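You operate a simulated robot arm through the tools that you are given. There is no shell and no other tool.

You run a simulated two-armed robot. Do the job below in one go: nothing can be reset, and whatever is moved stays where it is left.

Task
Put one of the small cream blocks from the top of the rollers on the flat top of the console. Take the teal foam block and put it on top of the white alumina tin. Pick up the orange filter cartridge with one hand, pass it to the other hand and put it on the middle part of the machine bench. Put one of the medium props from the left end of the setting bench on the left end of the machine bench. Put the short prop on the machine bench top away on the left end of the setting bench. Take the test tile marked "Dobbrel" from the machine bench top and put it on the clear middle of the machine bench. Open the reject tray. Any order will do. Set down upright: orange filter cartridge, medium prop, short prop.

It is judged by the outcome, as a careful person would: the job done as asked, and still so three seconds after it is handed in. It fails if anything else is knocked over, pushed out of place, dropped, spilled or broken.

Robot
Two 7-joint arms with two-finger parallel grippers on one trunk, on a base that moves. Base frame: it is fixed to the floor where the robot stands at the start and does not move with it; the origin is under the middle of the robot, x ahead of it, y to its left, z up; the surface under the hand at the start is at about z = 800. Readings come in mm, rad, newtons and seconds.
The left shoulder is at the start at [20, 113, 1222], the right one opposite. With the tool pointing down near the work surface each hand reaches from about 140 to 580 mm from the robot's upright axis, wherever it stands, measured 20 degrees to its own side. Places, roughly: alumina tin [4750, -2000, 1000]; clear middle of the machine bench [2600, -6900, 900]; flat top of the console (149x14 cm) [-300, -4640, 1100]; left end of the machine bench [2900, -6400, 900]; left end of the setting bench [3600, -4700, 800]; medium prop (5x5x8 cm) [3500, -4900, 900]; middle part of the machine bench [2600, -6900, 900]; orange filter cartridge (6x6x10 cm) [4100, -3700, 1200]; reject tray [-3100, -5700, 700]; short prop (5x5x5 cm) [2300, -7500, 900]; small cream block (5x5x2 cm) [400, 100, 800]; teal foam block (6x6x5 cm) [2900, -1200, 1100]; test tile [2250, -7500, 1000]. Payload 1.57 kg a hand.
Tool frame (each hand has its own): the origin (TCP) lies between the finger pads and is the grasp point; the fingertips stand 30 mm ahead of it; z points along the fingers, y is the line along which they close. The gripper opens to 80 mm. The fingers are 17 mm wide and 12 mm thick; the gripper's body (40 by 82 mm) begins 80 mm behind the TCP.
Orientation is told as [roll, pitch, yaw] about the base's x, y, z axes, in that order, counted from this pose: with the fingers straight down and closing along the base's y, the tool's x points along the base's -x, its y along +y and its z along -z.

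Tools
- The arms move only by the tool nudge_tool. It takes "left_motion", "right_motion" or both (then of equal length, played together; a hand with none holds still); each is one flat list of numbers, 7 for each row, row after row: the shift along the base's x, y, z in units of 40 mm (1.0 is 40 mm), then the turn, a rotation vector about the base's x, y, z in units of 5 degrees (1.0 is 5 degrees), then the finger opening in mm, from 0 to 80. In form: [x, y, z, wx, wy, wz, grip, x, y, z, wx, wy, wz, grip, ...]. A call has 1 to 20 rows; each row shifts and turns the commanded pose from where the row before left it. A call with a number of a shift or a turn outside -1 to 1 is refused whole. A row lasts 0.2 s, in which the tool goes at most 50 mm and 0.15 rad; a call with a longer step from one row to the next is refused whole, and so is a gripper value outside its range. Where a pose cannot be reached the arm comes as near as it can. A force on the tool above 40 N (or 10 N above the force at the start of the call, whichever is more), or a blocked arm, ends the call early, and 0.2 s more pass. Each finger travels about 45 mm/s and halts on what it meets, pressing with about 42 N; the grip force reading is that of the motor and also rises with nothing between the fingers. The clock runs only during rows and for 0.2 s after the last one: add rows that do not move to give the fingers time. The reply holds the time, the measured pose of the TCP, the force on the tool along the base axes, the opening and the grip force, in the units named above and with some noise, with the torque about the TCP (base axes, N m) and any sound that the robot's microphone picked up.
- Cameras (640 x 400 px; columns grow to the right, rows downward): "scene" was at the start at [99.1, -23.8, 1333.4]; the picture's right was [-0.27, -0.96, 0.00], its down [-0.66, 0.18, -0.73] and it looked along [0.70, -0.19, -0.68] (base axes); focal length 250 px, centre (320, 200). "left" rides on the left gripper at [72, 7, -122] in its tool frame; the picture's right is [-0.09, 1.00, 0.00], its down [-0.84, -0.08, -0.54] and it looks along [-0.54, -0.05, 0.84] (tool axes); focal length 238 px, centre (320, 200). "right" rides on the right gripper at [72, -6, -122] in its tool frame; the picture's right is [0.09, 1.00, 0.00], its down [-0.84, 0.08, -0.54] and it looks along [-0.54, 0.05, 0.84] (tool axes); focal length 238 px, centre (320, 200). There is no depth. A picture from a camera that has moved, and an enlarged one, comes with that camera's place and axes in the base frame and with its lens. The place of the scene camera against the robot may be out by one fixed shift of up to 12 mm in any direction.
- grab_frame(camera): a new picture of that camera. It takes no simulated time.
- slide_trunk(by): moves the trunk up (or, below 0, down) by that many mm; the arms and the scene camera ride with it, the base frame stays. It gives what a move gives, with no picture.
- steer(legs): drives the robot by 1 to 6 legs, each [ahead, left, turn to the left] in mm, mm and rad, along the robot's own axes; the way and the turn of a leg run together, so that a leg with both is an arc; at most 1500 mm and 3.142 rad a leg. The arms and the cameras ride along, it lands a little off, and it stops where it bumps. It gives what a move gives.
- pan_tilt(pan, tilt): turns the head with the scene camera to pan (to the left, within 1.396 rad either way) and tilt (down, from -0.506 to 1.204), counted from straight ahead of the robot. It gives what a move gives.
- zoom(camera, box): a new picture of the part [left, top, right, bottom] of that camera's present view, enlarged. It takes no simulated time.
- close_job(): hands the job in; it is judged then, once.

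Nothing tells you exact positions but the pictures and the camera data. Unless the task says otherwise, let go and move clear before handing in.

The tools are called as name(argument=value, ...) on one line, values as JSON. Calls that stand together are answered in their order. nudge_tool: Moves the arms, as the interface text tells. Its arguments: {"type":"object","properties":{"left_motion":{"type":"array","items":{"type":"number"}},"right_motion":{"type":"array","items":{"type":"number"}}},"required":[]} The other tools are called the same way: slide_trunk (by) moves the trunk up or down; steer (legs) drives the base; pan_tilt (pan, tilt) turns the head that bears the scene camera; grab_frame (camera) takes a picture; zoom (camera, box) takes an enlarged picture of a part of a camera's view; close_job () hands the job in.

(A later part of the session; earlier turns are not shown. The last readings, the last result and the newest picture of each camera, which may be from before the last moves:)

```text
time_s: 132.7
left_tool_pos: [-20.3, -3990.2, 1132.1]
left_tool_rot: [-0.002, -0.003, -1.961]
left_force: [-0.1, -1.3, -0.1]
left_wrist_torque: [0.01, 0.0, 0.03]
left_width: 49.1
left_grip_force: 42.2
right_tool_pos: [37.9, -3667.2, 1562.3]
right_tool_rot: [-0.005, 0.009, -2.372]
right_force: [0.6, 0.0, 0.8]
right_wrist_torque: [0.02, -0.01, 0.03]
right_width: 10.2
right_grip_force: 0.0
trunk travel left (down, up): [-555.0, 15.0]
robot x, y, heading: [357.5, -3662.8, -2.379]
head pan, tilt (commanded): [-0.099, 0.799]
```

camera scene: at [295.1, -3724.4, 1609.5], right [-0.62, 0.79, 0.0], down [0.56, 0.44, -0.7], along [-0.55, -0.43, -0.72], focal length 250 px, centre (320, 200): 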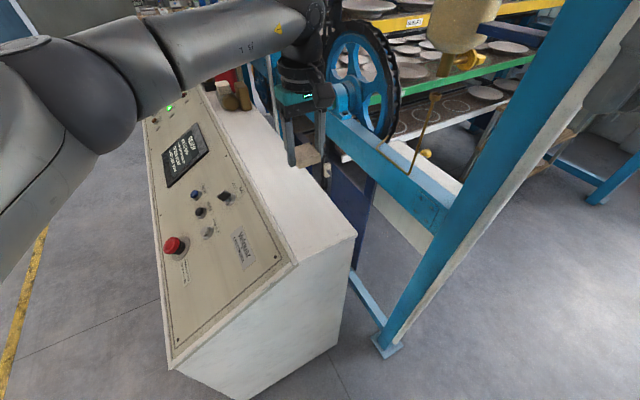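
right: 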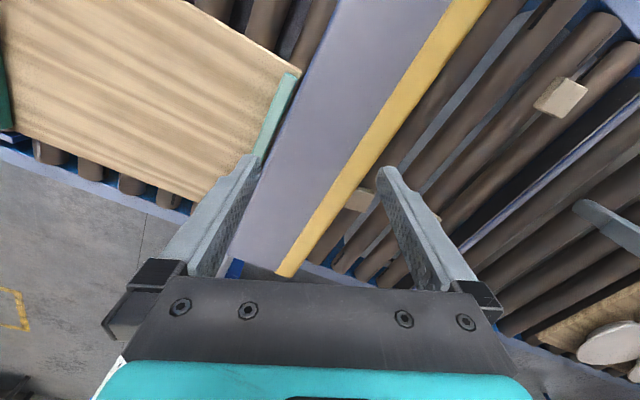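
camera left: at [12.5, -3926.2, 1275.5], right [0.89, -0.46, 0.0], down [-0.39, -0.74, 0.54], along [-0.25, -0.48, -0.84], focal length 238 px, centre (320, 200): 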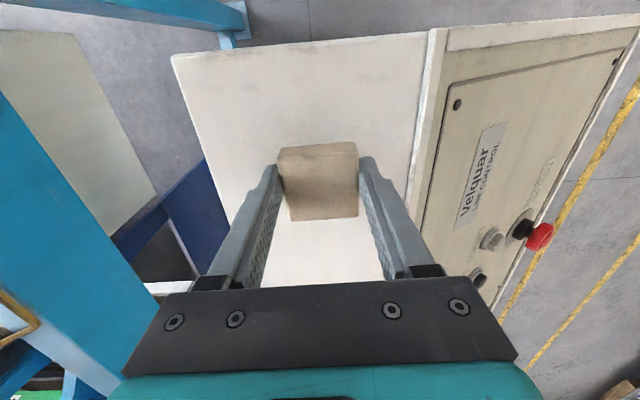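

No contact yet at TCP z 1132. I continue in small steps.

nudge_tool(left_motion=[0, 0, -0.1, 0, 0, 0, 30, 0, 0, 0, 0, 0, 0, 30])

nudge_tool(left_motion=[0, 0, -0.1, 0, 0, 0, 30, 0, 0, 0, 0, 0, 0, 30])

grab_frame(camera="left")

```text
time_s: 133.3
left_tool_pos: [-21.0, -3988.9, 1129.7]
left_tool_rot: [0.001, -0.001, -1.961]
left_force: [-0.1, 0.3, -2.3]
left_wrist_torque: [0.0, 0.0, 0.0]
left_width: 48.8
left_grip_force: 42.2
right_tool_pos: [36.9, -3665.9, 1560.4]
right_tool_rot: [-0.004, 0.009, -2.375]
right_force: [-1.0, 0.3, -0.2]
right_wrist_torque: [-0.04, 0.0, 0.03]
right_width: 10.3
right_grip_force: 0.1
trunk travel left (down, up): [-555.0, 15.0]
robot x, y, heading: [353.9, -3668.0, -2.381]
head pan, tilt (commanded): [-0.099, 0.799]
```

```text
time_s: 133.9
left_tool_pos: [-20.2, -3989.2, 1124.6]
left_tool_rot: [-0.002, -0.001, -1.959]
left_force: [0.1, -0.1, -1.0]
left_wrist_torque: [0.04, 0.01, -0.04]
left_width: 49.2
left_grip_force: 41.8
right_tool_pos: [38.2, -3667.1, 1560.8]
right_tool_rot: [-0.004, 0.008, -2.373]
right_force: [0.2, -0.3, -0.9]
right_wrist_torque: [0.0, 0.01, -0.02]
right_width: 9.9
right_grip_force: 0.0
trunk travel left (down, up): [-555.0, 15.0]
robot x, y, heading: [359.3, -3666.4, -2.38]
head pan, tilt (commanded): [-0.099, 0.799]
```

```text
taken
camera left: at [12.7, -3925.9, 1246.7], right [0.89, -0.46, 0.0], down [-0.39, -0.75, 0.54], along [-0.25, -0.48, -0.84], focal length 238 px, centre (320, 200)
```

left: 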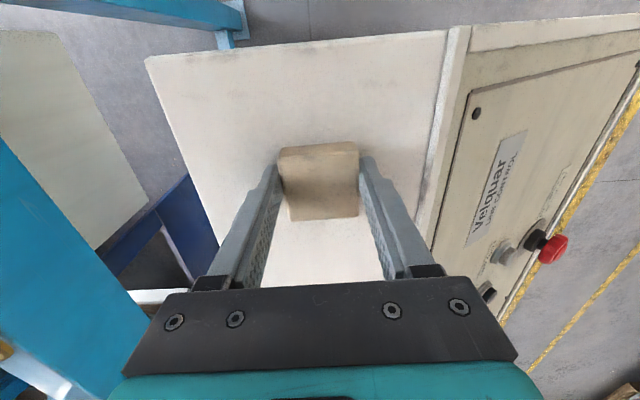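

Still free; the surface is likely a little below 1090. I continue down.

nudge_tool(left_motion=[0, 0, -0.1, 0, 0, 0, 30, 0, 0, 0, 0, 0, 0, 30])

nudge_tool(left_motion=[0, 0, -0.1, 0, 0, 0, 30, 0, 0, 0, 0, 0, 0, 30])

nudge_tool(left_motion=[0, 0, -0.1, 0, 0, 0, 30, 0, 0, 0, 0, 0, 0, 30])

```text
time_s: 134.5
left_tool_pos: [-19.9, -3989.2, 1120.7]
left_tool_rot: [-0.002, -0.001, -1.958]
left_force: [0.3, 1.1, -0.7]
left_wrist_torque: [0.01, -0.01, 0.01]
left_width: 48.9
left_grip_force: 42.0
right_tool_pos: [37.2, -3667.5, 1561.5]
right_tool_rot: [-0.003, 0.009, -2.374]
right_force: [1.0, -0.2, -0.9]
right_wrist_torque: [0.01, 0.01, -0.01]
right_width: 10.2
right_grip_force: 0.0
trunk travel left (down, up): [-555.0, 15.0]
robot x, y, heading: [357.0, -3669.1, -2.378]
head pan, tilt (commanded): [-0.099, 0.799]
```

```text
time_s: 135.1
left_tool_pos: [-20.4, -3989.7, 1120.0]
left_tool_rot: [-0.004, -0.005, -1.96]
left_force: [2.5, -1.8, 25.9]
left_wrist_torque: [-0.11, -0.86, 0.07]
left_width: 49.3
left_grip_force: 41.9
right_tool_pos: [39.7, -3664.7, 1562.6]
right_tool_rot: [-0.003, 0.008, -2.373]
right_force: [0.0, 0.3, 0.3]
right_wrist_torque: [0.0, -0.05, 0.0]
right_width: 10.0
right_grip_force: 0.0
trunk travel left (down, up): [-555.0, 15.0]
robot x, y, heading: [357.6, -3664.0, -2.378]
head pan, tilt (commanded): [-0.099, 0.799]
```

```text
time_s: 135.5
left_tool_pos: [-20.7, -3990.3, 1120.6]
left_tool_rot: [-0.004, -0.004, -1.958]
left_force: [10.3, 4.7, 13.0]
left_wrist_torque: [0.07, -0.75, 0.23]
left_width: 49.2
left_grip_force: 41.4
right_tool_pos: [40.1, -3665.3, 1561.0]
right_tool_rot: [-0.003, 0.008, -2.376]
right_force: [0.5, 0.3, 0.0]
right_wrist_torque: [0.02, 0.01, 0.02]
right_width: 10.0
right_grip_force: 0.1
trunk travel left (down, up): [-555.0, 15.0]
robot x, y, heading: [353.9, -3667.8, -2.38]
head pan, tilt (commanded): [-0.099, 0.799]
stopped in row 2 (left hand): the force on the tool passed its limit at 42 N (the readings are from after the stop); the commanded pose is now the measured one
```

Contact with the top at TCP z ≈ 1120. I release and rise.

nudge_tool(left_motion=[0, 0, 0, 0, 0, 0, 60, 0, 0, 0, 0, 0, 0, 70, 0, 0, 0, 0, 0, 0, 70, 0, 0, 0.5, 0, 0, 0, 70, 0, 0, 1, 0, 0, 0, 70, 0, 0, 1, 0, 0, 0, 70, 0, 0, 1, 0, 0, 0, 70, 0, 0, 1, 0, 0, 0, 70, 0, 0, 0, 0, 0, 0, 70])

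grab_frame(camera="left")

```text
time_s: 137.5
left_tool_pos: [-25.1, -3989.4, 1298.9]
left_tool_rot: [-0.003, -0.006, -1.958]
left_force: [0.4, -0.1, 1.4]
left_wrist_torque: [0.0, -0.03, -0.02]
left_width: 69.9
left_grip_force: 0.1
right_tool_pos: [37.7, -3666.7, 1562.0]
right_tool_rot: [-0.004, 0.008, -2.373]
right_force: [0.2, 0.3, -0.3]
right_wrist_torque: [-0.03, -0.01, -0.01]
right_width: 10.0
right_grip_force: 0.0
trunk travel left (down, up): [-555.0, 15.0]
robot x, y, heading: [357.6, -3665.0, -2.382]
head pan, tilt (commanded): [-0.099, 0.799]
```

```text
taken
camera left: at [9.9, -3925.6, 1420.7], right [0.89, -0.46, 0.0], down [-0.38, -0.74, 0.55], along [-0.26, -0.48, -0.84], focal length 238 px, centre (320, 200)
```

left: 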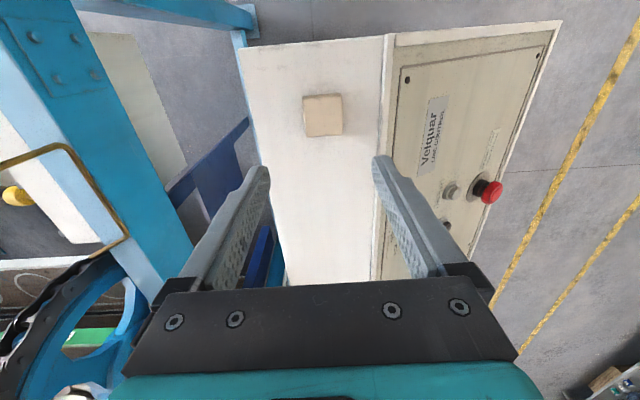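

The cream block sits flat on the console strip. Next I tuck the left hand and drive into the room, then turn towards the press area for the teal foam block.

nudge_tool(left_motion=[0, 0, 1, 0, 0, -1, 60, 0.5, 0, 1, 0, 0, -1, 60, 0.9, 0, 0.8, 0, 0, -1, 60, 1, 0, 0.8, 0, 0, -1, 60, 1, 0, 0.5, 0, 0, -1, 60, 1, 0, 0, 0, 0, -1, 60, 1, 0, 0, 0, 0, -1, 60, 0.8, -0.3, 0, 0, 0, 0, 60, 0, 0, 0, 0, 0, 0, 60])

steer(legs=[[0, 0, 2.03], [1400, 0, 0], [0, 0, 1.57]])

pan_tilt(pan=0.0, tilt=0.3)

grab_frame(camera="scene")

pan_tilt(pan=-0.9, tilt=0.3)

grab_frame(camera="scene")

```text
refused: row 4 steps farther than a row can; nothing moved
```

```text
time_s: 153.1
left_tool_pos: [1878.6, -3719.3, 1298.1]
left_tool_rot: [-0.003, -0.007, 1.626]
left_force: [0.0, 0.6, 0.8]
left_wrist_torque: [0.0, -0.04, 0.0]
left_width: 70.0
left_grip_force: 0.0
right_tool_pos: [1960.9, -4036.3, 1560.8]
right_tool_rot: [-0.005, 0.009, 1.208]
right_force: [-0.2, -0.2, 0.4]
right_wrist_torque: [0.01, 0.02, 0.03]
right_width: 10.0
right_grip_force: 0.1
trunk travel left (down, up): [-555.0, 15.0]
robot x, y, heading: [1674.3, -4174.7, 1.209]
head pan, tilt (commanded): [-0.099, 0.799]
```

```text
time_s: 154.0
left_tool_pos: [1878.3, -3720.1, 1299.3]
left_tool_rot: [-0.002, -0.007, 1.626]
left_force: [0.7, -0.1, 0.3]
left_wrist_torque: [-0.04, 0.0, 0.03]
left_width: 70.2
left_grip_force: 0.1
right_tool_pos: [1959.9, -4035.8, 1560.8]
right_tool_rot: [-0.002, 0.009, 1.209]
right_force: [0.0, -0.3, -0.8]
right_wrist_torque: [0.0, -0.01, -0.04]
right_width: 9.8
right_grip_force: 0.0
trunk travel left (down, up): [-555.0, 15.0]
robot x, y, heading: [1676.7, -4174.3, 1.208]
head pan, tilt (commanded): [0.0, 0.3]
```

```text
taken
camera scene: at [1719.5, -4079.9, 1653.8], right [0.93, -0.36, 0.0], down [-0.11, -0.28, -0.95], along [0.34, 0.89, -0.3], focal length 250 px, centre (320, 200)
```

scene: 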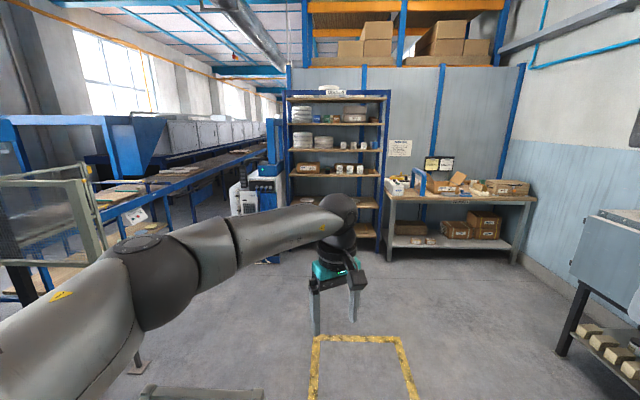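

```text
time_s: 155.2
left_tool_pos: [1878.1, -3719.8, 1298.2]
left_tool_rot: [-0.004, -0.007, 1.627]
left_force: [0.2, 0.4, 0.2]
left_wrist_torque: [-0.05, 0.01, -0.04]
left_width: 70.1
left_grip_force: 0.1
right_tool_pos: [1961.4, -4036.1, 1563.4]
right_tool_rot: [-0.003, 0.008, 1.209]
right_force: [0.2, -0.1, -0.5]
right_wrist_torque: [0.03, 0.01, -0.02]
right_width: 9.9
right_grip_force: 0.1
trunk travel left (down, up): [-555.0, 15.0]
robot x, y, heading: [1672.1, -4174.6, 1.207]
head pan, tilt (commanded): [-0.901, 0.3]
```

```text
taken
camera scene: at [1775.1, -4139.0, 1653.9], right [0.3, -0.95, 0.0], down [-0.28, -0.09, -0.96], along [0.91, 0.29, -0.3], focal length 250 px, centre (320, 200)
```

scene: 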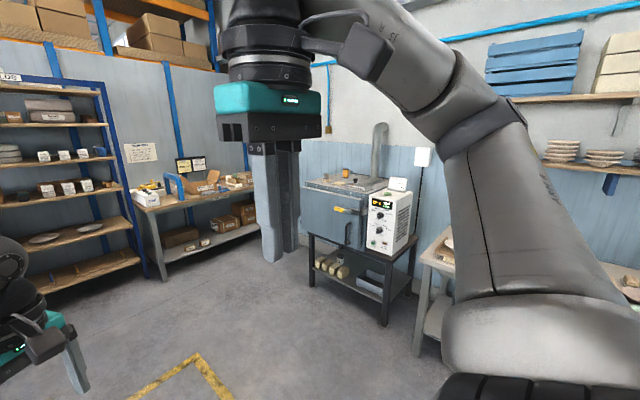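

I see the shelf unit, the packing table and the small furnace. I zoom in on the teal block's shelf, the tin's table and the furnace top.

zoom(camera="scene", box=[280, 110, 440, 310])

pan_tilt(pan=0.0, tilt=0.3)

zoom(camera="scene", box=[270, 80, 400, 260])

zoom(camera="scene", box=[370, 130, 550, 270])

```text
2.00 times, centred on (360, 210) of scene
camera zoom: at [1775.1, -4139.0, 1653.9], right [0.3, -0.95, 0.0], down [-0.28, -0.09, -0.96], along [0.91, 0.29, -0.3], focal length 499 px, centre (240, 180)
```

zoom: 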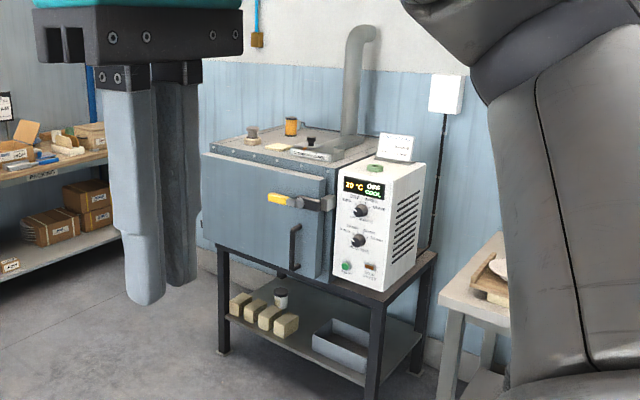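

```text
time_s: 156.4
left_tool_pos: [1879.3, -3719.0, 1299.7]
left_tool_rot: [-0.002, -0.005, 1.624]
left_force: [-1.1, -0.2, 0.4]
left_wrist_torque: [0.02, -0.01, 0.02]
left_width: 69.9
left_grip_force: 0.1
right_tool_pos: [1960.3, -4035.5, 1561.3]
right_tool_rot: [-0.004, 0.008, 1.21]
right_force: [-0.4, 0.3, 0.1]
right_wrist_torque: [0.01, 0.0, -0.02]
right_width: 10.0
right_grip_force: 0.2
trunk travel left (down, up): [-555.0, 15.0]
robot x, y, heading: [1672.3, -4175.1, 1.207]
head pan, tilt (commanded): [0.0, 0.3]
```

```text
2.22 times, centred on (335, 170) of scene
camera zoom: at [1719.5, -4080.0, 1653.9], right [0.93, -0.36, 0.0], down [-0.11, -0.28, -0.96], along [0.34, 0.89, -0.3], focal length 554 px, centre (287, 267)
```

zoom: 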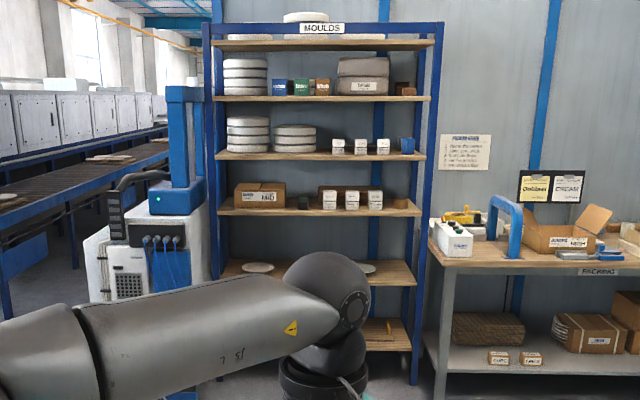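

```text
2.86 times, centred on (460, 200) of scene
camera zoom: at [1719.5, -4080.0, 1653.9], right [0.93, -0.36, 0.0], down [-0.11, -0.28, -0.96], along [0.34, 0.89, -0.3], focal length 713 px, centre (-80, 200)
```

zoom: 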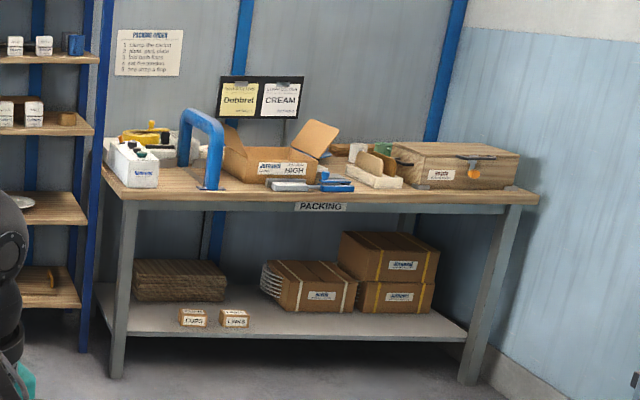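

The cartridge stands on the furnace top, and there is a dark block on the moulds shelf between a brown box and white cups that may be the teal foam. I tuck the left hand and drive closer to the shelf.

nudge_tool(left_motion=[-0.7, -0.3, 0.6, 0, 0, -1, 60, -0.7, -0.3, 0.6, 0, 0, -1, 60, -0.7, -0.3, 0.6, 0, 0, -1, 60, -0.7, -0.3, 0.6, 0, 0, -1, 60, -0.7, -0.3, 0.6, 0, 0, -0.8, 60, -0.7, -0.3, 0.6, 0, 0, 0, 60, -0.7, -0.3, 0.6, 0, 0, 0, 60, -0.7, -0.3, 0.6, 0, 0, 0, 60, 0, 0, 0, 0, 0, 0, 60])

steer(legs=[[1400, 0, 0.013], [700, 0, 0]])

grab_frame(camera="scene")

```text
time_s: 158.4
left_tool_pos: [1654.7, -3813.8, 1490.2]
left_tool_rot: [-0.004, -0.007, 1.207]
left_force: [-0.7, -0.1, -0.6]
left_wrist_torque: [-0.06, 0.04, 0.0]
left_width: 60.0
left_grip_force: 0.1
right_tool_pos: [1962.2, -4036.2, 1561.0]
right_tool_rot: [-0.004, 0.01, 1.209]
right_force: [0.5, 0.6, -0.7]
right_wrist_torque: [-0.02, 0.04, -0.02]
right_width: 10.1
right_grip_force: 0.2
trunk travel left (down, up): [-555.0, 15.0]
robot x, y, heading: [1671.9, -4174.8, 1.206]
head pan, tilt (commanded): [0.0, 0.3]
```

```text
time_s: 169.1
left_tool_pos: [2351.7, -1771.1, 1490.4]
left_tool_rot: [-0.003, -0.005, 1.261]
left_force: [0.5, 0.6, -0.2]
left_wrist_torque: [0.03, 0.02, -0.01]
left_width: 59.8
left_grip_force: 0.1
right_tool_pos: [2670.3, -1978.7, 1561.7]
right_tool_rot: [-0.004, 0.008, 1.264]
right_force: [0.1, -0.7, -0.2]
right_wrist_torque: [0.0, -0.04, 0.01]
right_width: 10.1
right_grip_force: 0.2
trunk travel left (down, up): [-555.0, 15.0]
robot x, y, heading: [2388.9, -2129.4, 1.259]
head pan, tilt (commanded): [0.0, 0.3]
```

```text
taken
camera scene: at [2431.5, -2035.0, 1653.9], right [0.95, -0.31, 0.0], down [-0.09, -0.28, -0.96], along [0.29, 0.91, -0.3], focal length 250 px, centre (320, 200)
```

scene: 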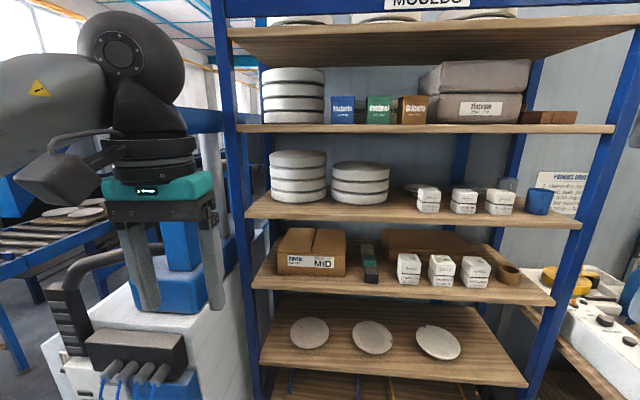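

I zoom on the shelf at about z 1100 to find the teal block.

zoom(camera="scene", box=[250, 210, 570, 370])

zoom(camera="scene", box=[330, 220, 430, 300])

```text
2.00 times, centred on (410, 290) of scene
camera zoom: at [2431.5, -2035.0, 1653.9], right [0.95, -0.31, 0.0], down [-0.09, -0.28, -0.96], along [0.29, 0.91, -0.3], focal length 499 px, centre (140, 20)
```

zoom: 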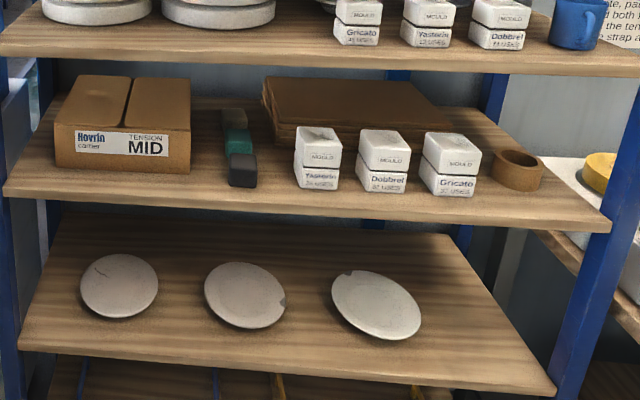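

```text
5.00 times, centred on (380, 260) of scene
camera zoom: at [2431.5, -2035.0, 1653.9], right [0.95, -0.31, 0.0], down [-0.09, -0.28, -0.96], along [0.29, 0.91, -0.3], focal length 1248 px, centre (20, -100)
```

zoom: 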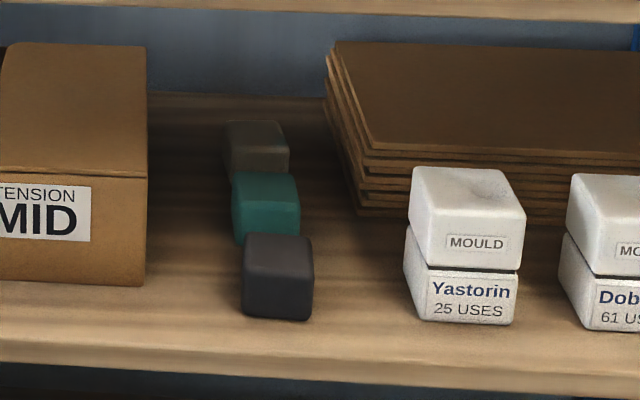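

The teal block stands in a row of three, behind a dark grey one and in front of a brownish one, so I must reach over the grey one at a shallow pitch. I look left and right to choose where to stand.

pan_tilt(pan=0.6, tilt=0.5)

grab_frame(camera="scene")

pan_tilt(pan=-0.7, tilt=0.5)

grab_frame(camera="scene")

```text
time_s: 170.1
left_tool_pos: [2351.3, -1771.6, 1489.8]
left_tool_rot: [-0.005, -0.008, 1.26]
left_force: [0.1, 0.4, -0.6]
left_wrist_torque: [-0.03, 0.01, -0.03]
left_width: 59.9
left_grip_force: 0.0
right_tool_pos: [2670.3, -1978.3, 1562.7]
right_tool_rot: [-0.004, 0.009, 1.264]
right_force: [0.7, 0.5, 0.7]
right_wrist_torque: [-0.01, -0.02, 0.0]
right_width: 10.1
right_grip_force: 0.0
trunk travel left (down, up): [-555.0, 15.0]
robot x, y, heading: [2391.6, -2131.3, 1.257]
head pan, tilt (commanded): [0.6, 0.499]
```

```text
taken
camera scene: at [2377.1, -2036.6, 1635.5], right [0.96, 0.28, 0.0], down [0.14, -0.46, -0.88], along [-0.25, 0.84, -0.48], focal length 250 px, centre (320, 200)
```

scene: 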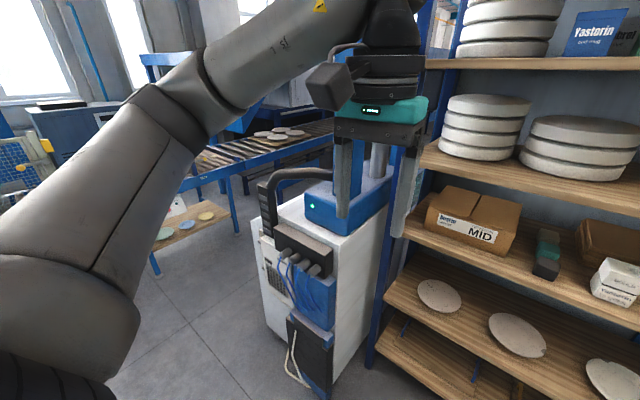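

```text
time_s: 171.6
left_tool_pos: [2351.1, -1772.8, 1490.8]
left_tool_rot: [-0.005, -0.008, 1.26]
left_force: [-0.7, 1.0, 0.1]
left_wrist_torque: [-0.02, -0.05, 0.0]
left_width: 60.0
left_grip_force: 0.0
right_tool_pos: [2669.5, -1977.9, 1561.2]
right_tool_rot: [-0.004, 0.008, 1.263]
right_force: [-0.1, 0.1, -1.0]
right_wrist_torque: [-0.02, 0.02, 0.01]
right_width: 9.9
right_grip_force: 0.0
trunk travel left (down, up): [-555.0, 15.0]
robot x, y, heading: [2388.7, -2129.7, 1.263]
head pan, tilt (commanded): [-0.7, 0.499]
```

```text
taken
camera scene: at [2479.9, -2075.6, 1635.5], right [0.53, -0.85, 0.0], down [-0.41, -0.25, -0.88], along [0.74, 0.47, -0.48], focal length 250 px, centre (320, 200)
```

scene: 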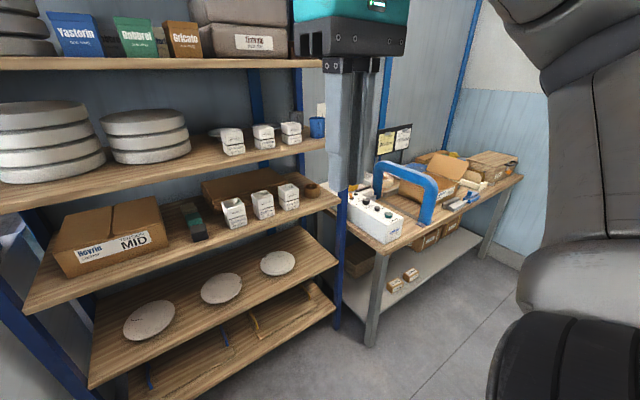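

The space in front of the shelf is free. I lower the trunk somewhat and pitch the right hand to 30° below horizontal while still away from the shelf.

slide_trunk(by=-130)

nudge_tool(right_motion=[0.16, 0.5, 0, 0.952, -0.306, 0, 30, 0.16, 0.5, 0, 0.952, -0.306, 0, 40, 0.16, 0.5, 0, 0.952, -0.306, 0, 50, 0.16, 0.5, 0, 0.952, -0.306, 0, 60, 0.16, 0.5, 0, 0.952, -0.306, 0, 70, 0.16, 0.5, 0, 0.952, -0.306, 0, 80, 0.16, 0.5, -0.3, 0.952, -0.306, 0, 80, 0.16, 0.5, -0.3, 0.952, -0.306, 0, 80, 0.16, 0.5, -0.3, 0.952, -0.306, 0, 80, 0.16, 0.5, -0.3, 0.952, -0.306, 0, 80, 0.16, 0.5, -0.3, 0.952, -0.306, 0, 80, 0.16, 0.5, -0.3, 0.952, -0.306, 0, 80, 0, 0, 0, 0, 0, 0, 80, 0, 0, 0, 0, 0, 0, 80])

grab_frame(camera="right")

```text
time_s: 173.2
left_tool_pos: [2352.4, -1772.1, 1359.5]
left_tool_rot: [-0.006, -0.008, 1.259]
left_force: [0.3, -0.2, -0.5]
left_wrist_torque: [0.0, 0.01, 0.01]
left_width: 60.0
left_grip_force: 0.0
right_tool_pos: [2670.1, -1979.3, 1431.5]
right_tool_rot: [-0.001, 0.01, 1.262]
right_force: [-0.3, 0.3, 0.4]
right_wrist_torque: [-0.02, -0.04, 0.0]
right_width: 10.0
right_grip_force: 0.0
trunk travel left (down, up): [-425.0, 145.0]
robot x, y, heading: [2390.9, -2132.2, 1.254]
head pan, tilt (commanded): [-0.7, 0.499]
```

```text
time_s: 176.2
left_tool_pos: [2351.1, -1772.3, 1360.3]
left_tool_rot: [-0.004, -0.008, 1.26]
left_force: [0.3, 0.0, 0.3]
left_wrist_torque: [0.0, -0.02, -0.03]
left_width: 59.9
left_grip_force: 0.0
right_tool_pos: [2747.6, -1739.0, 1359.4]
right_tool_rot: [-0.009, -1.041, 1.267]
right_force: [0.4, 0.1, -0.8]
right_wrist_torque: [-0.02, 0.01, -0.01]
right_width: 80.1
right_grip_force: 0.0
trunk travel left (down, up): [-425.0, 145.0]
robot x, y, heading: [2390.0, -2131.1, 1.258]
head pan, tilt (commanded): [-0.7, 0.499]
```

```text
taken
camera right: at [2707.9, -1875.2, 1358.4], right [-0.96, 0.26, -0.08], down [-0.09, -0.02, 1.0], along [0.26, 0.97, 0.04], focal length 238 px, centre (320, 200)
```

right: 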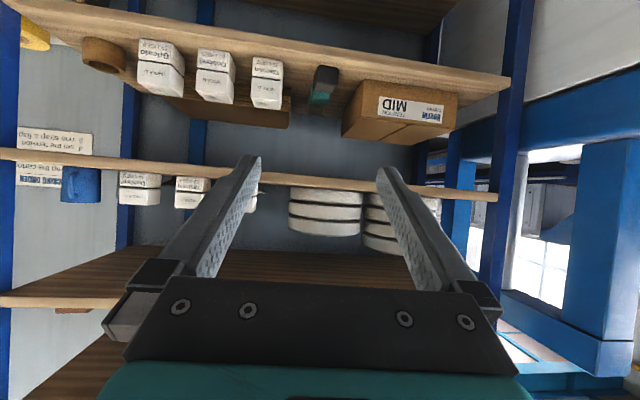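

The wrist camera (upside-down view) sees the shelf well. I zoom on the block row to triangulate.

zoom(camera="right", box=[260, 40, 420, 140])

pan_tilt(pan=-0.3, tilt=0.5)

grab_frame(camera="scene")

```text
4.00 times, centred on (340, 90) of right
camera zoom: at [2707.9, -1875.2, 1358.4], right [-0.96, 0.26, -0.08], down [-0.09, -0.02, 1.0], along [0.26, 0.97, 0.04], focal length 953 px, centre (240, 640)
```

zoom: 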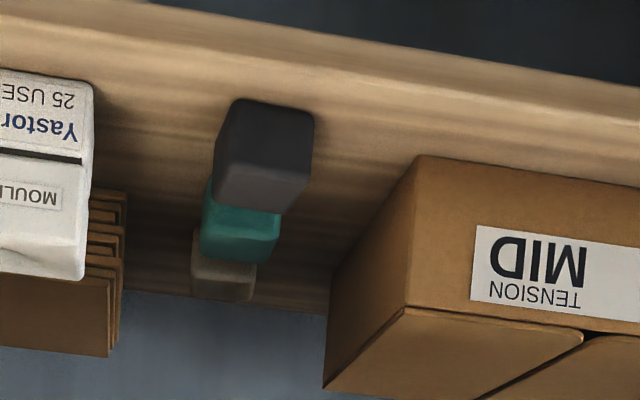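

```text
time_s: 177.0
left_tool_pos: [2350.9, -1772.2, 1361.0]
left_tool_rot: [-0.004, -0.007, 1.259]
left_force: [-0.4, 0.1, 0.6]
left_wrist_torque: [-0.01, -0.03, -0.01]
left_width: 60.1
left_grip_force: 0.1
right_tool_pos: [2746.2, -1738.1, 1358.3]
right_tool_rot: [-0.009, -1.037, 1.267]
right_force: [0.3, 0.0, -0.4]
right_wrist_torque: [-0.05, -0.02, 0.0]
right_width: 80.0
right_grip_force: 0.1
trunk travel left (down, up): [-425.0, 145.0]
robot x, y, heading: [2391.4, -2131.0, 1.256]
head pan, tilt (commanded): [-0.3, 0.499]
```

```text
taken
camera scene: at [2455.2, -2049.5, 1505.5], right [0.82, -0.58, 0.0], down [-0.28, -0.39, -0.88], along [0.51, 0.72, -0.48], focal length 250 px, centre (320, 200)
```

scene: 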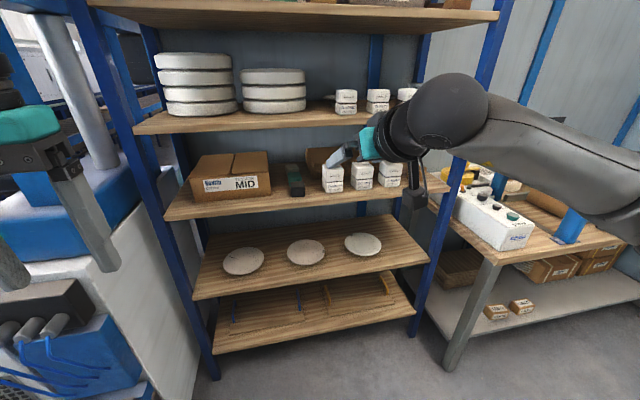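

The teal block's centre triangulates to about [2905, -1220], its top at z ≈ 1110 and the shelf at ≈ 1061. I lower the right hand to shelf-entry height, retract the left hand and drive closer so the arm can reach in.

nudge_tool(right_motion=[0, 0, -1, 0, 0, 0, 80, 0, 0, -1, 0, 0, 0, 80, 0, 0, -1, 0, 0, 0, 80, 0, 0, -1, 0, 0, 0, 80, 0, 0, -0.9, 0, 0, 0, 80, 0, 0, 0, 0, 0, 0, 80], left_motion=[-0.3, -0.7, 0.3, 0, 0, 0, 60, -0.3, -0.7, 0.3, 0, 0, 0, 60, -0.3, -0.7, 0.3, 0, 0, 0, 60, -0.3, -0.7, 0.3, 0, 0, 0, 60, 0, 0, 0, 0, 0, 0, 60, 0, 0, 0, 0, 0, 0, 60])

steer(legs=[[355, 47, -0.037]])

grab_frame(camera="right")

grab_frame(camera="scene")

```text
time_s: 178.4
left_tool_pos: [2303.1, -1884.6, 1408.3]
left_tool_rot: [-0.005, -0.008, 1.26]
left_force: [-0.7, 0.5, -0.2]
left_wrist_torque: [0.01, -0.01, 0.01]
left_width: 60.1
left_grip_force: 0.2
right_tool_pos: [2745.4, -1738.4, 1175.9]
right_tool_rot: [-0.011, -1.04, 1.267]
right_force: [0.1, 0.1, -0.1]
right_wrist_torque: [-0.01, -0.02, -0.01]
right_width: 79.9
right_grip_force: 0.0
right hand out of reach, approached as far as the arm can: row 5
trunk travel left (down, up): [-425.0, 145.0]
robot x, y, heading: [2392.6, -2131.7, 1.259]
head pan, tilt (commanded): [-0.3, 0.499]
```

```text
time_s: 180.7
left_tool_pos: [2381.6, -1541.3, 1407.7]
left_tool_rot: [-0.005, -0.008, 1.221]
left_force: [0.1, -0.2, 0.4]
left_wrist_torque: [0.01, -0.01, 0.0]
left_width: 59.9
left_grip_force: 0.0
right_tool_pos: [2828.6, -1411.3, 1175.7]
right_tool_rot: [-0.008, -1.035, 1.23]
right_force: [-0.7, 0.2, -0.5]
right_wrist_torque: [0.01, -0.02, -0.02]
right_width: 79.7
right_grip_force: 0.1
trunk travel left (down, up): [-425.0, 145.0]
robot x, y, heading: [2458.7, -1794.3, 1.221]
head pan, tilt (commanded): [-0.3, 0.499]
```

```text
taken
camera right: at [2784.6, -1546.8, 1175.7], right [-0.95, 0.3, -0.08], down [-0.09, -0.01, 1.0], along [0.29, 0.95, 0.04], focal length 238 px, centre (320, 200)
```

right: 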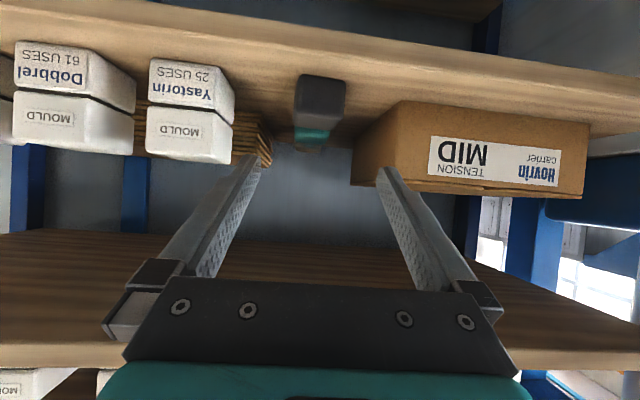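

```text
taken
camera scene: at [2526.5, -1710.4, 1505.4], right [0.8, -0.61, 0.0], down [-0.29, -0.38, -0.88], along [0.53, 0.7, -0.48], focal length 250 px, centre (320, 200)
```

scene: 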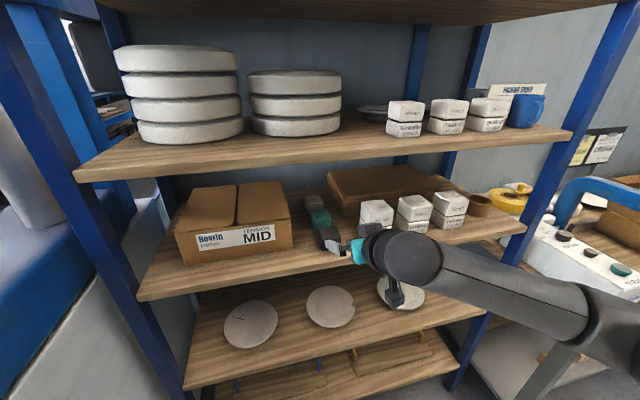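

The hand is now just in front of the shelf, well lined up. I zoom from the wrist camera for an exact fix.

zoom(camera="right", box=[240, 50, 400, 150])

zoom(camera="scene", box=[260, 160, 420, 260])

```text
4.00 times, centred on (320, 100) of right
camera zoom: at [2784.6, -1546.8, 1175.7], right [-0.95, 0.3, -0.08], down [-0.09, -0.01, 1.0], along [0.29, 0.95, 0.04], focal length 953 px, centre (320, 600)
```

zoom: 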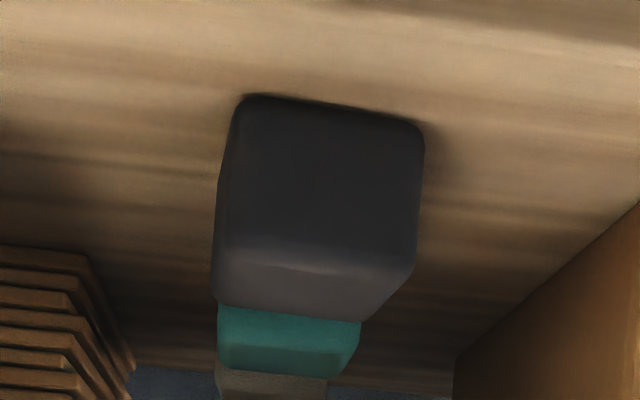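

```text
4.00 times, centred on (340, 210) of scene
camera zoom: at [2526.5, -1710.4, 1505.4], right [0.8, -0.61, 0.0], down [-0.29, -0.38, -0.88], along [0.53, 0.7, -0.48], focal length 998 px, centre (240, 160)
```

zoom: 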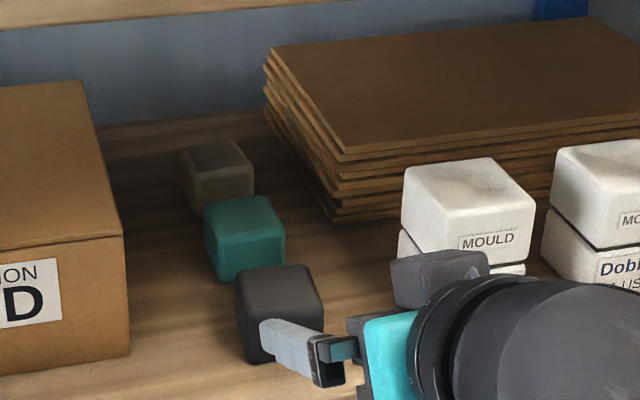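

To get depth right, I lower the trunk 80 mm and take a second wrist view of the same blocks.

slide_trunk(by=-80)

zoom(camera="right", box=[240, 80, 400, 180])

grab_frame(camera="right")

```text
time_s: 181.9
left_tool_pos: [2381.1, -1541.9, 1327.5]
left_tool_rot: [-0.006, -0.008, 1.222]
left_force: [-0.5, -0.7, -0.6]
left_wrist_torque: [0.0, -0.01, 0.01]
left_width: 59.9
left_grip_force: 0.1
right_tool_pos: [2828.4, -1412.3, 1096.1]
right_tool_rot: [-0.008, -1.037, 1.228]
right_force: [0.2, 1.3, -0.4]
right_wrist_torque: [0.02, -0.02, -0.01]
right_width: 79.9
right_grip_force: 0.0
trunk travel left (down, up): [-345.0, 225.0]
robot x, y, heading: [2456.4, -1789.2, 1.221]
head pan, tilt (commanded): [-0.3, 0.499]
```

```text
4.00 times, centred on (320, 130) of right
camera zoom: at [2784.5, -1547.5, 1096.0], right [-0.95, 0.3, -0.08], down [-0.09, -0.01, 1.0], along [0.29, 0.95, 0.04], focal length 953 px, centre (320, 480)
```

zoom: 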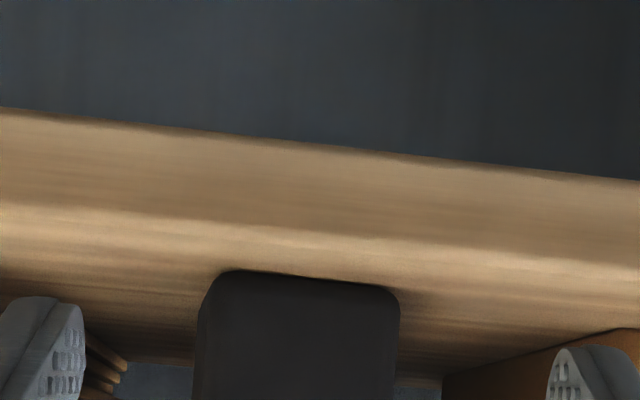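

```text
taken
camera right: at [2784.5, -1547.5, 1096.0], right [-0.95, 0.3, -0.08], down [-0.09, -0.01, 1.0], along [0.29, 0.95, 0.04], focal length 238 px, centre (320, 200)
```

right: 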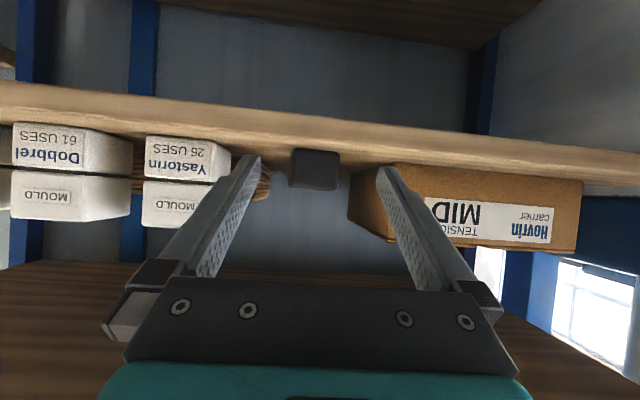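

Vertical triangulation puts the shelf surface at z ≈ 1050 and the teal block's centre near [2912, -1200]. I raise the hand to clear the grey block and go in over it halfway, then check.

nudge_tool(right_motion=[0, 0, 0.65, 0, 0, 0, 80, 0, 0, 0.65, 0, 0, 0, 80, 0.36, 0.88, 0, 0, 0, 0, 80, 0.36, 0.88, 0, 0, 0, 0, 80, 0.36, 0.88, 0, 0, 0, 0, 80, 0, 0, 0, 0, 0, 0, 80, 0, 0, 0, 0, 0, 0, 80])

grab_frame(camera="right")

grab_frame(camera="scene")

```text
time_s: 183.5
left_tool_pos: [2382.3, -1540.7, 1328.2]
left_tool_rot: [-0.005, -0.008, 1.222]
left_force: [0.8, -0.4, 0.6]
left_wrist_torque: [0.0, 0.01, 0.03]
left_width: 59.8
left_grip_force: 0.0
right_tool_pos: [2871.1, -1304.7, 1149.5]
right_tool_rot: [-0.01, -1.037, 1.23]
right_force: [-0.8, -0.3, -0.1]
right_wrist_torque: [0.02, 0.02, 0.01]
right_width: 79.9
right_grip_force: 0.1
trunk travel left (down, up): [-345.0, 225.0]
robot x, y, heading: [2455.1, -1789.4, 1.218]
head pan, tilt (commanded): [-0.3, 0.499]
```

```text
taken
camera right: at [2827.9, -1440.6, 1149.1], right [-0.95, 0.3, -0.08], down [-0.09, -0.01, 1.0], along [0.29, 0.95, 0.04], focal length 238 px, centre (320, 200)
```

right: 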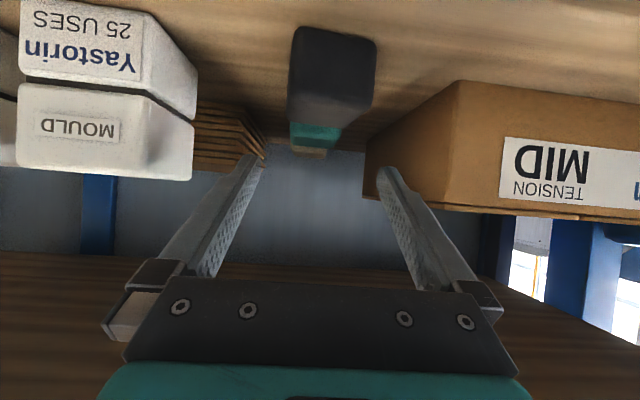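

```text
taken
camera scene: at [2526.4, -1710.8, 1425.5], right [0.8, -0.61, 0.0], down [-0.29, -0.38, -0.88], along [0.53, 0.7, -0.48], focal length 250 px, centre (320, 200)
```

scene: 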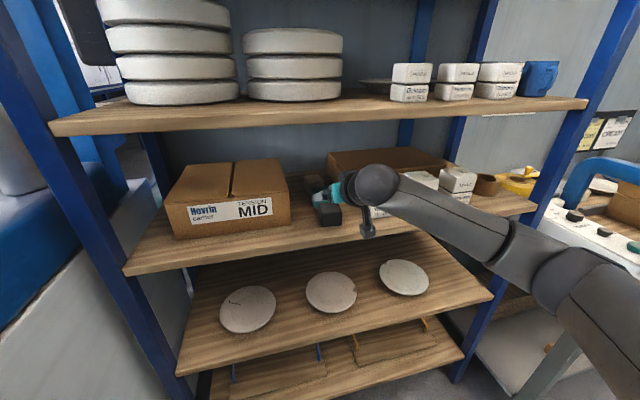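

The hand is half in, above the grey block. I zoom for the teal block's place again.

zoom(camera="right", box=[260, 60, 420, 160])

```text
4.00 times, centred on (340, 110) of right
camera zoom: at [2827.9, -1440.6, 1149.1], right [-0.95, 0.3, -0.08], down [-0.09, -0.01, 1.0], along [0.29, 0.95, 0.04], focal length 953 px, centre (240, 560)
```

zoom: 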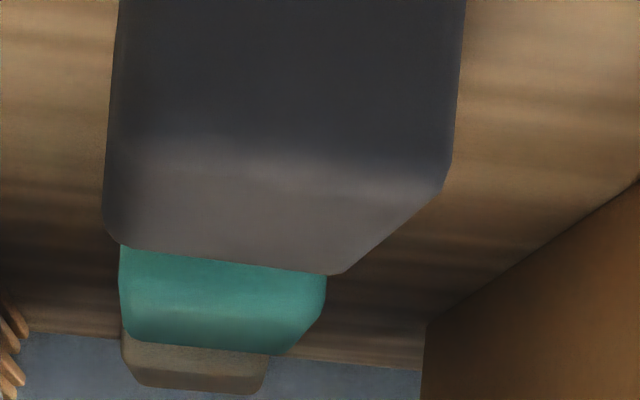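

I zoom with the scene camera, which sees depth better from above.

zoom(camera="scene", box=[280, 150, 400, 240])

pan_tilt(pan=-0.6, tilt=0.7)

grab_frame(camera="scene")

```text
4.44 times, centred on (340, 195) of scene
camera zoom: at [2526.4, -1710.8, 1425.5], right [0.8, -0.61, 0.0], down [-0.29, -0.38, -0.88], along [0.53, 0.7, -0.48], focal length 1109 px, centre (231, 222)
```

zoom: 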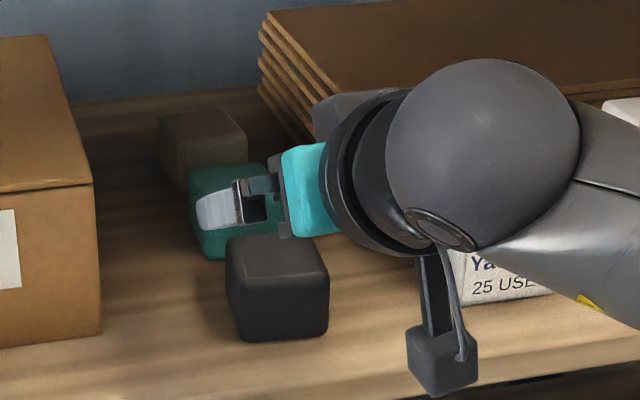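

```text
time_s: 184.3
left_tool_pos: [2380.9, -1540.8, 1326.8]
left_tool_rot: [-0.006, -0.007, 1.22]
left_force: [-0.1, 0.5, -0.8]
left_wrist_torque: [0.02, -0.02, -0.01]
left_width: 60.2
left_grip_force: 0.1
right_tool_pos: [2870.7, -1306.1, 1149.5]
right_tool_rot: [-0.008, -1.037, 1.226]
right_force: [0.6, 0.0, 0.3]
right_wrist_torque: [0.0, 0.06, 0.0]
right_width: 80.0
right_grip_force: 0.0
trunk travel left (down, up): [-345.0, 225.0]
robot x, y, heading: [2457.4, -1791.0, 1.215]
head pan, tilt (commanded): [-0.6, 0.7]
```

```text
taken
camera scene: at [2540.3, -1734.0, 1407.8], right [0.58, -0.81, 0.0], down [-0.52, -0.37, -0.77], along [0.62, 0.44, -0.64], focal length 250 px, centre (320, 200)
```

scene: 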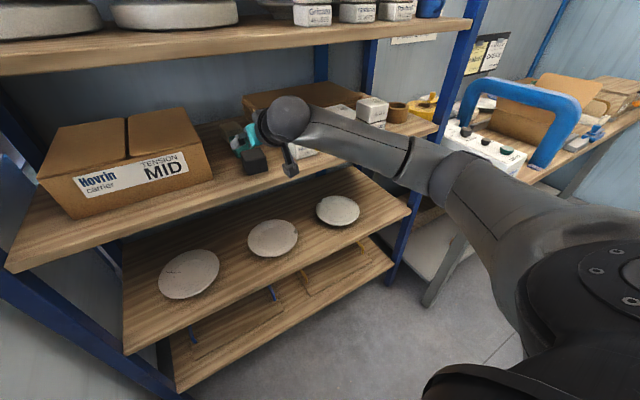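

The fingers are lined up; the teal block's centre is about [2915, -1192]. I move the rest of the way in at height, then check before going down.

nudge_tool(right_motion=[0.36, 0.94, 0, 0, 0, 0, 80, 0.36, 0.94, 0, 0, 0, 0, 80, 0.38, 0.94, 0, 0, 0, 0, 80, 0, 0, 0, 0, 0, 0, 80, 0, 0, 0, 0, 0, 0, 80])

zoom(camera="right", box=[200, 0, 440, 200])

zoom(camera="scene", box=[200, 80, 320, 180])

```text
time_s: 185.5
left_tool_pos: [2382.7, -1541.3, 1327.4]
left_tool_rot: [-0.006, -0.007, 1.221]
left_force: [0.1, 0.5, -0.4]
left_wrist_torque: [0.02, -0.04, -0.01]
left_width: 60.0
left_grip_force: 0.1
right_tool_pos: [2916.3, -1195.0, 1150.1]
right_tool_rot: [-0.009, -1.037, 1.23]
right_force: [0.0, 0.2, 0.0]
right_wrist_torque: [-0.02, 0.01, 0.0]
right_width: 80.0
right_grip_force: 0.1
trunk travel left (down, up): [-345.0, 225.0]
robot x, y, heading: [2460.0, -1789.8, 1.222]
head pan, tilt (commanded): [-0.6, 0.7]
```

```text
2.00 times, centred on (320, 100) of right
camera zoom: at [2872.6, -1330.7, 1149.5], right [-0.95, 0.3, -0.08], down [-0.09, -0.01, 1.0], along [0.29, 0.95, 0.04], focal length 477 px, centre (320, 400)
```

zoom: 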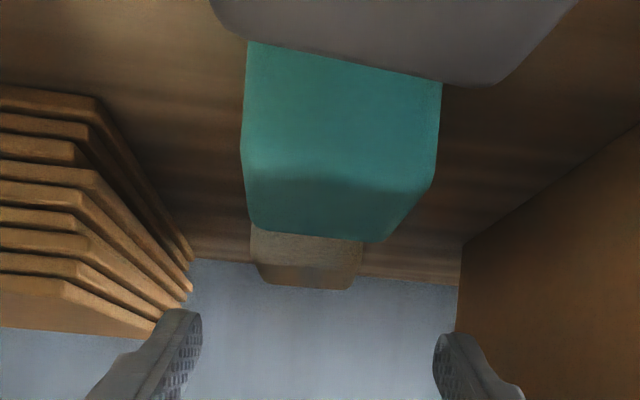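

```text
4.00 times, centred on (260, 130) of scene
camera zoom: at [2540.2, -1733.8, 1407.8], right [0.58, -0.81, 0.0], down [-0.52, -0.37, -0.76], along [0.62, 0.44, -0.64], focal length 998 px, centre (560, 480)
```

zoom: 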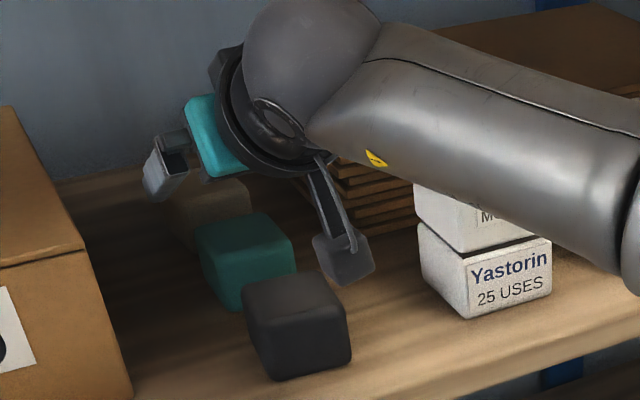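

The hand is above the teal block; about 13 mm more forward is needed. I shift, lower to grip height and check the reading.

nudge_tool(right_motion=[0.06, 0.32, 0, 0, 0, 0, 80, 0, 0, -0.5, 0, 0, 0, 80, 0, 0, -0.5, 0, 0, 0, 80, 0, 0, -0.4, 0, 0, 0, 80, 0, 0, 0, 0, 0, 0, 80])

zoom(camera="right", box=[200, 60, 440, 220])

zoom(camera="scene", box=[200, 80, 320, 180])

```text
time_s: 186.7
left_tool_pos: [2382.5, -1542.5, 1327.0]
left_tool_rot: [-0.007, -0.007, 1.221]
left_force: [-0.2, -0.2, 0.0]
left_wrist_torque: [-0.02, -0.03, -0.01]
left_width: 60.0
left_grip_force: 0.0
right_tool_pos: [2915.0, -1182.9, 1093.6]
right_tool_rot: [-0.008, -1.037, 1.228]
right_force: [1.1, 0.8, 0.3]
right_wrist_torque: [-0.01, 0.03, 0.02]
right_width: 80.2
right_grip_force: 0.1
trunk travel left (down, up): [-345.0, 225.0]
robot x, y, heading: [2458.9, -1791.2, 1.218]
head pan, tilt (commanded): [-0.6, 0.7]
```

```text
2.50 times, centred on (320, 140) of right
camera zoom: at [2872.5, -1317.2, 1093.1], right [-0.95, 0.3, -0.08], down [-0.09, -0.01, 1.0], along [0.29, 0.95, 0.04], focal length 596 px, centre (320, 350)
```

zoom: 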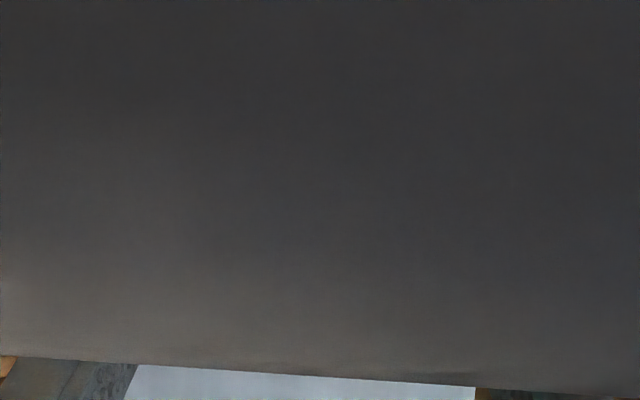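

```text
4.00 times, centred on (260, 130) of scene
camera zoom: at [2540.3, -1734.1, 1407.8], right [0.58, -0.81, 0.0], down [-0.52, -0.37, -0.77], along [0.62, 0.44, -0.64], focal length 998 px, centre (560, 480)
```

zoom: 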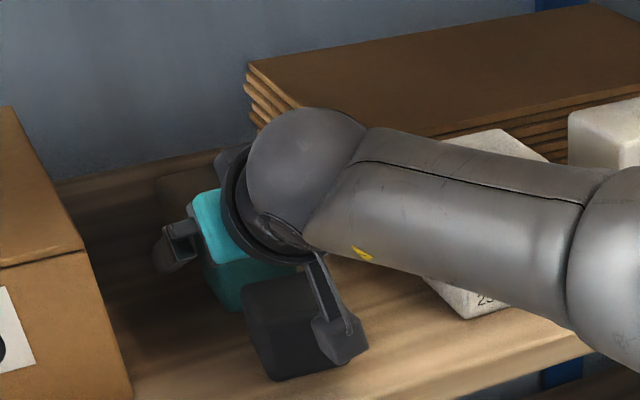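

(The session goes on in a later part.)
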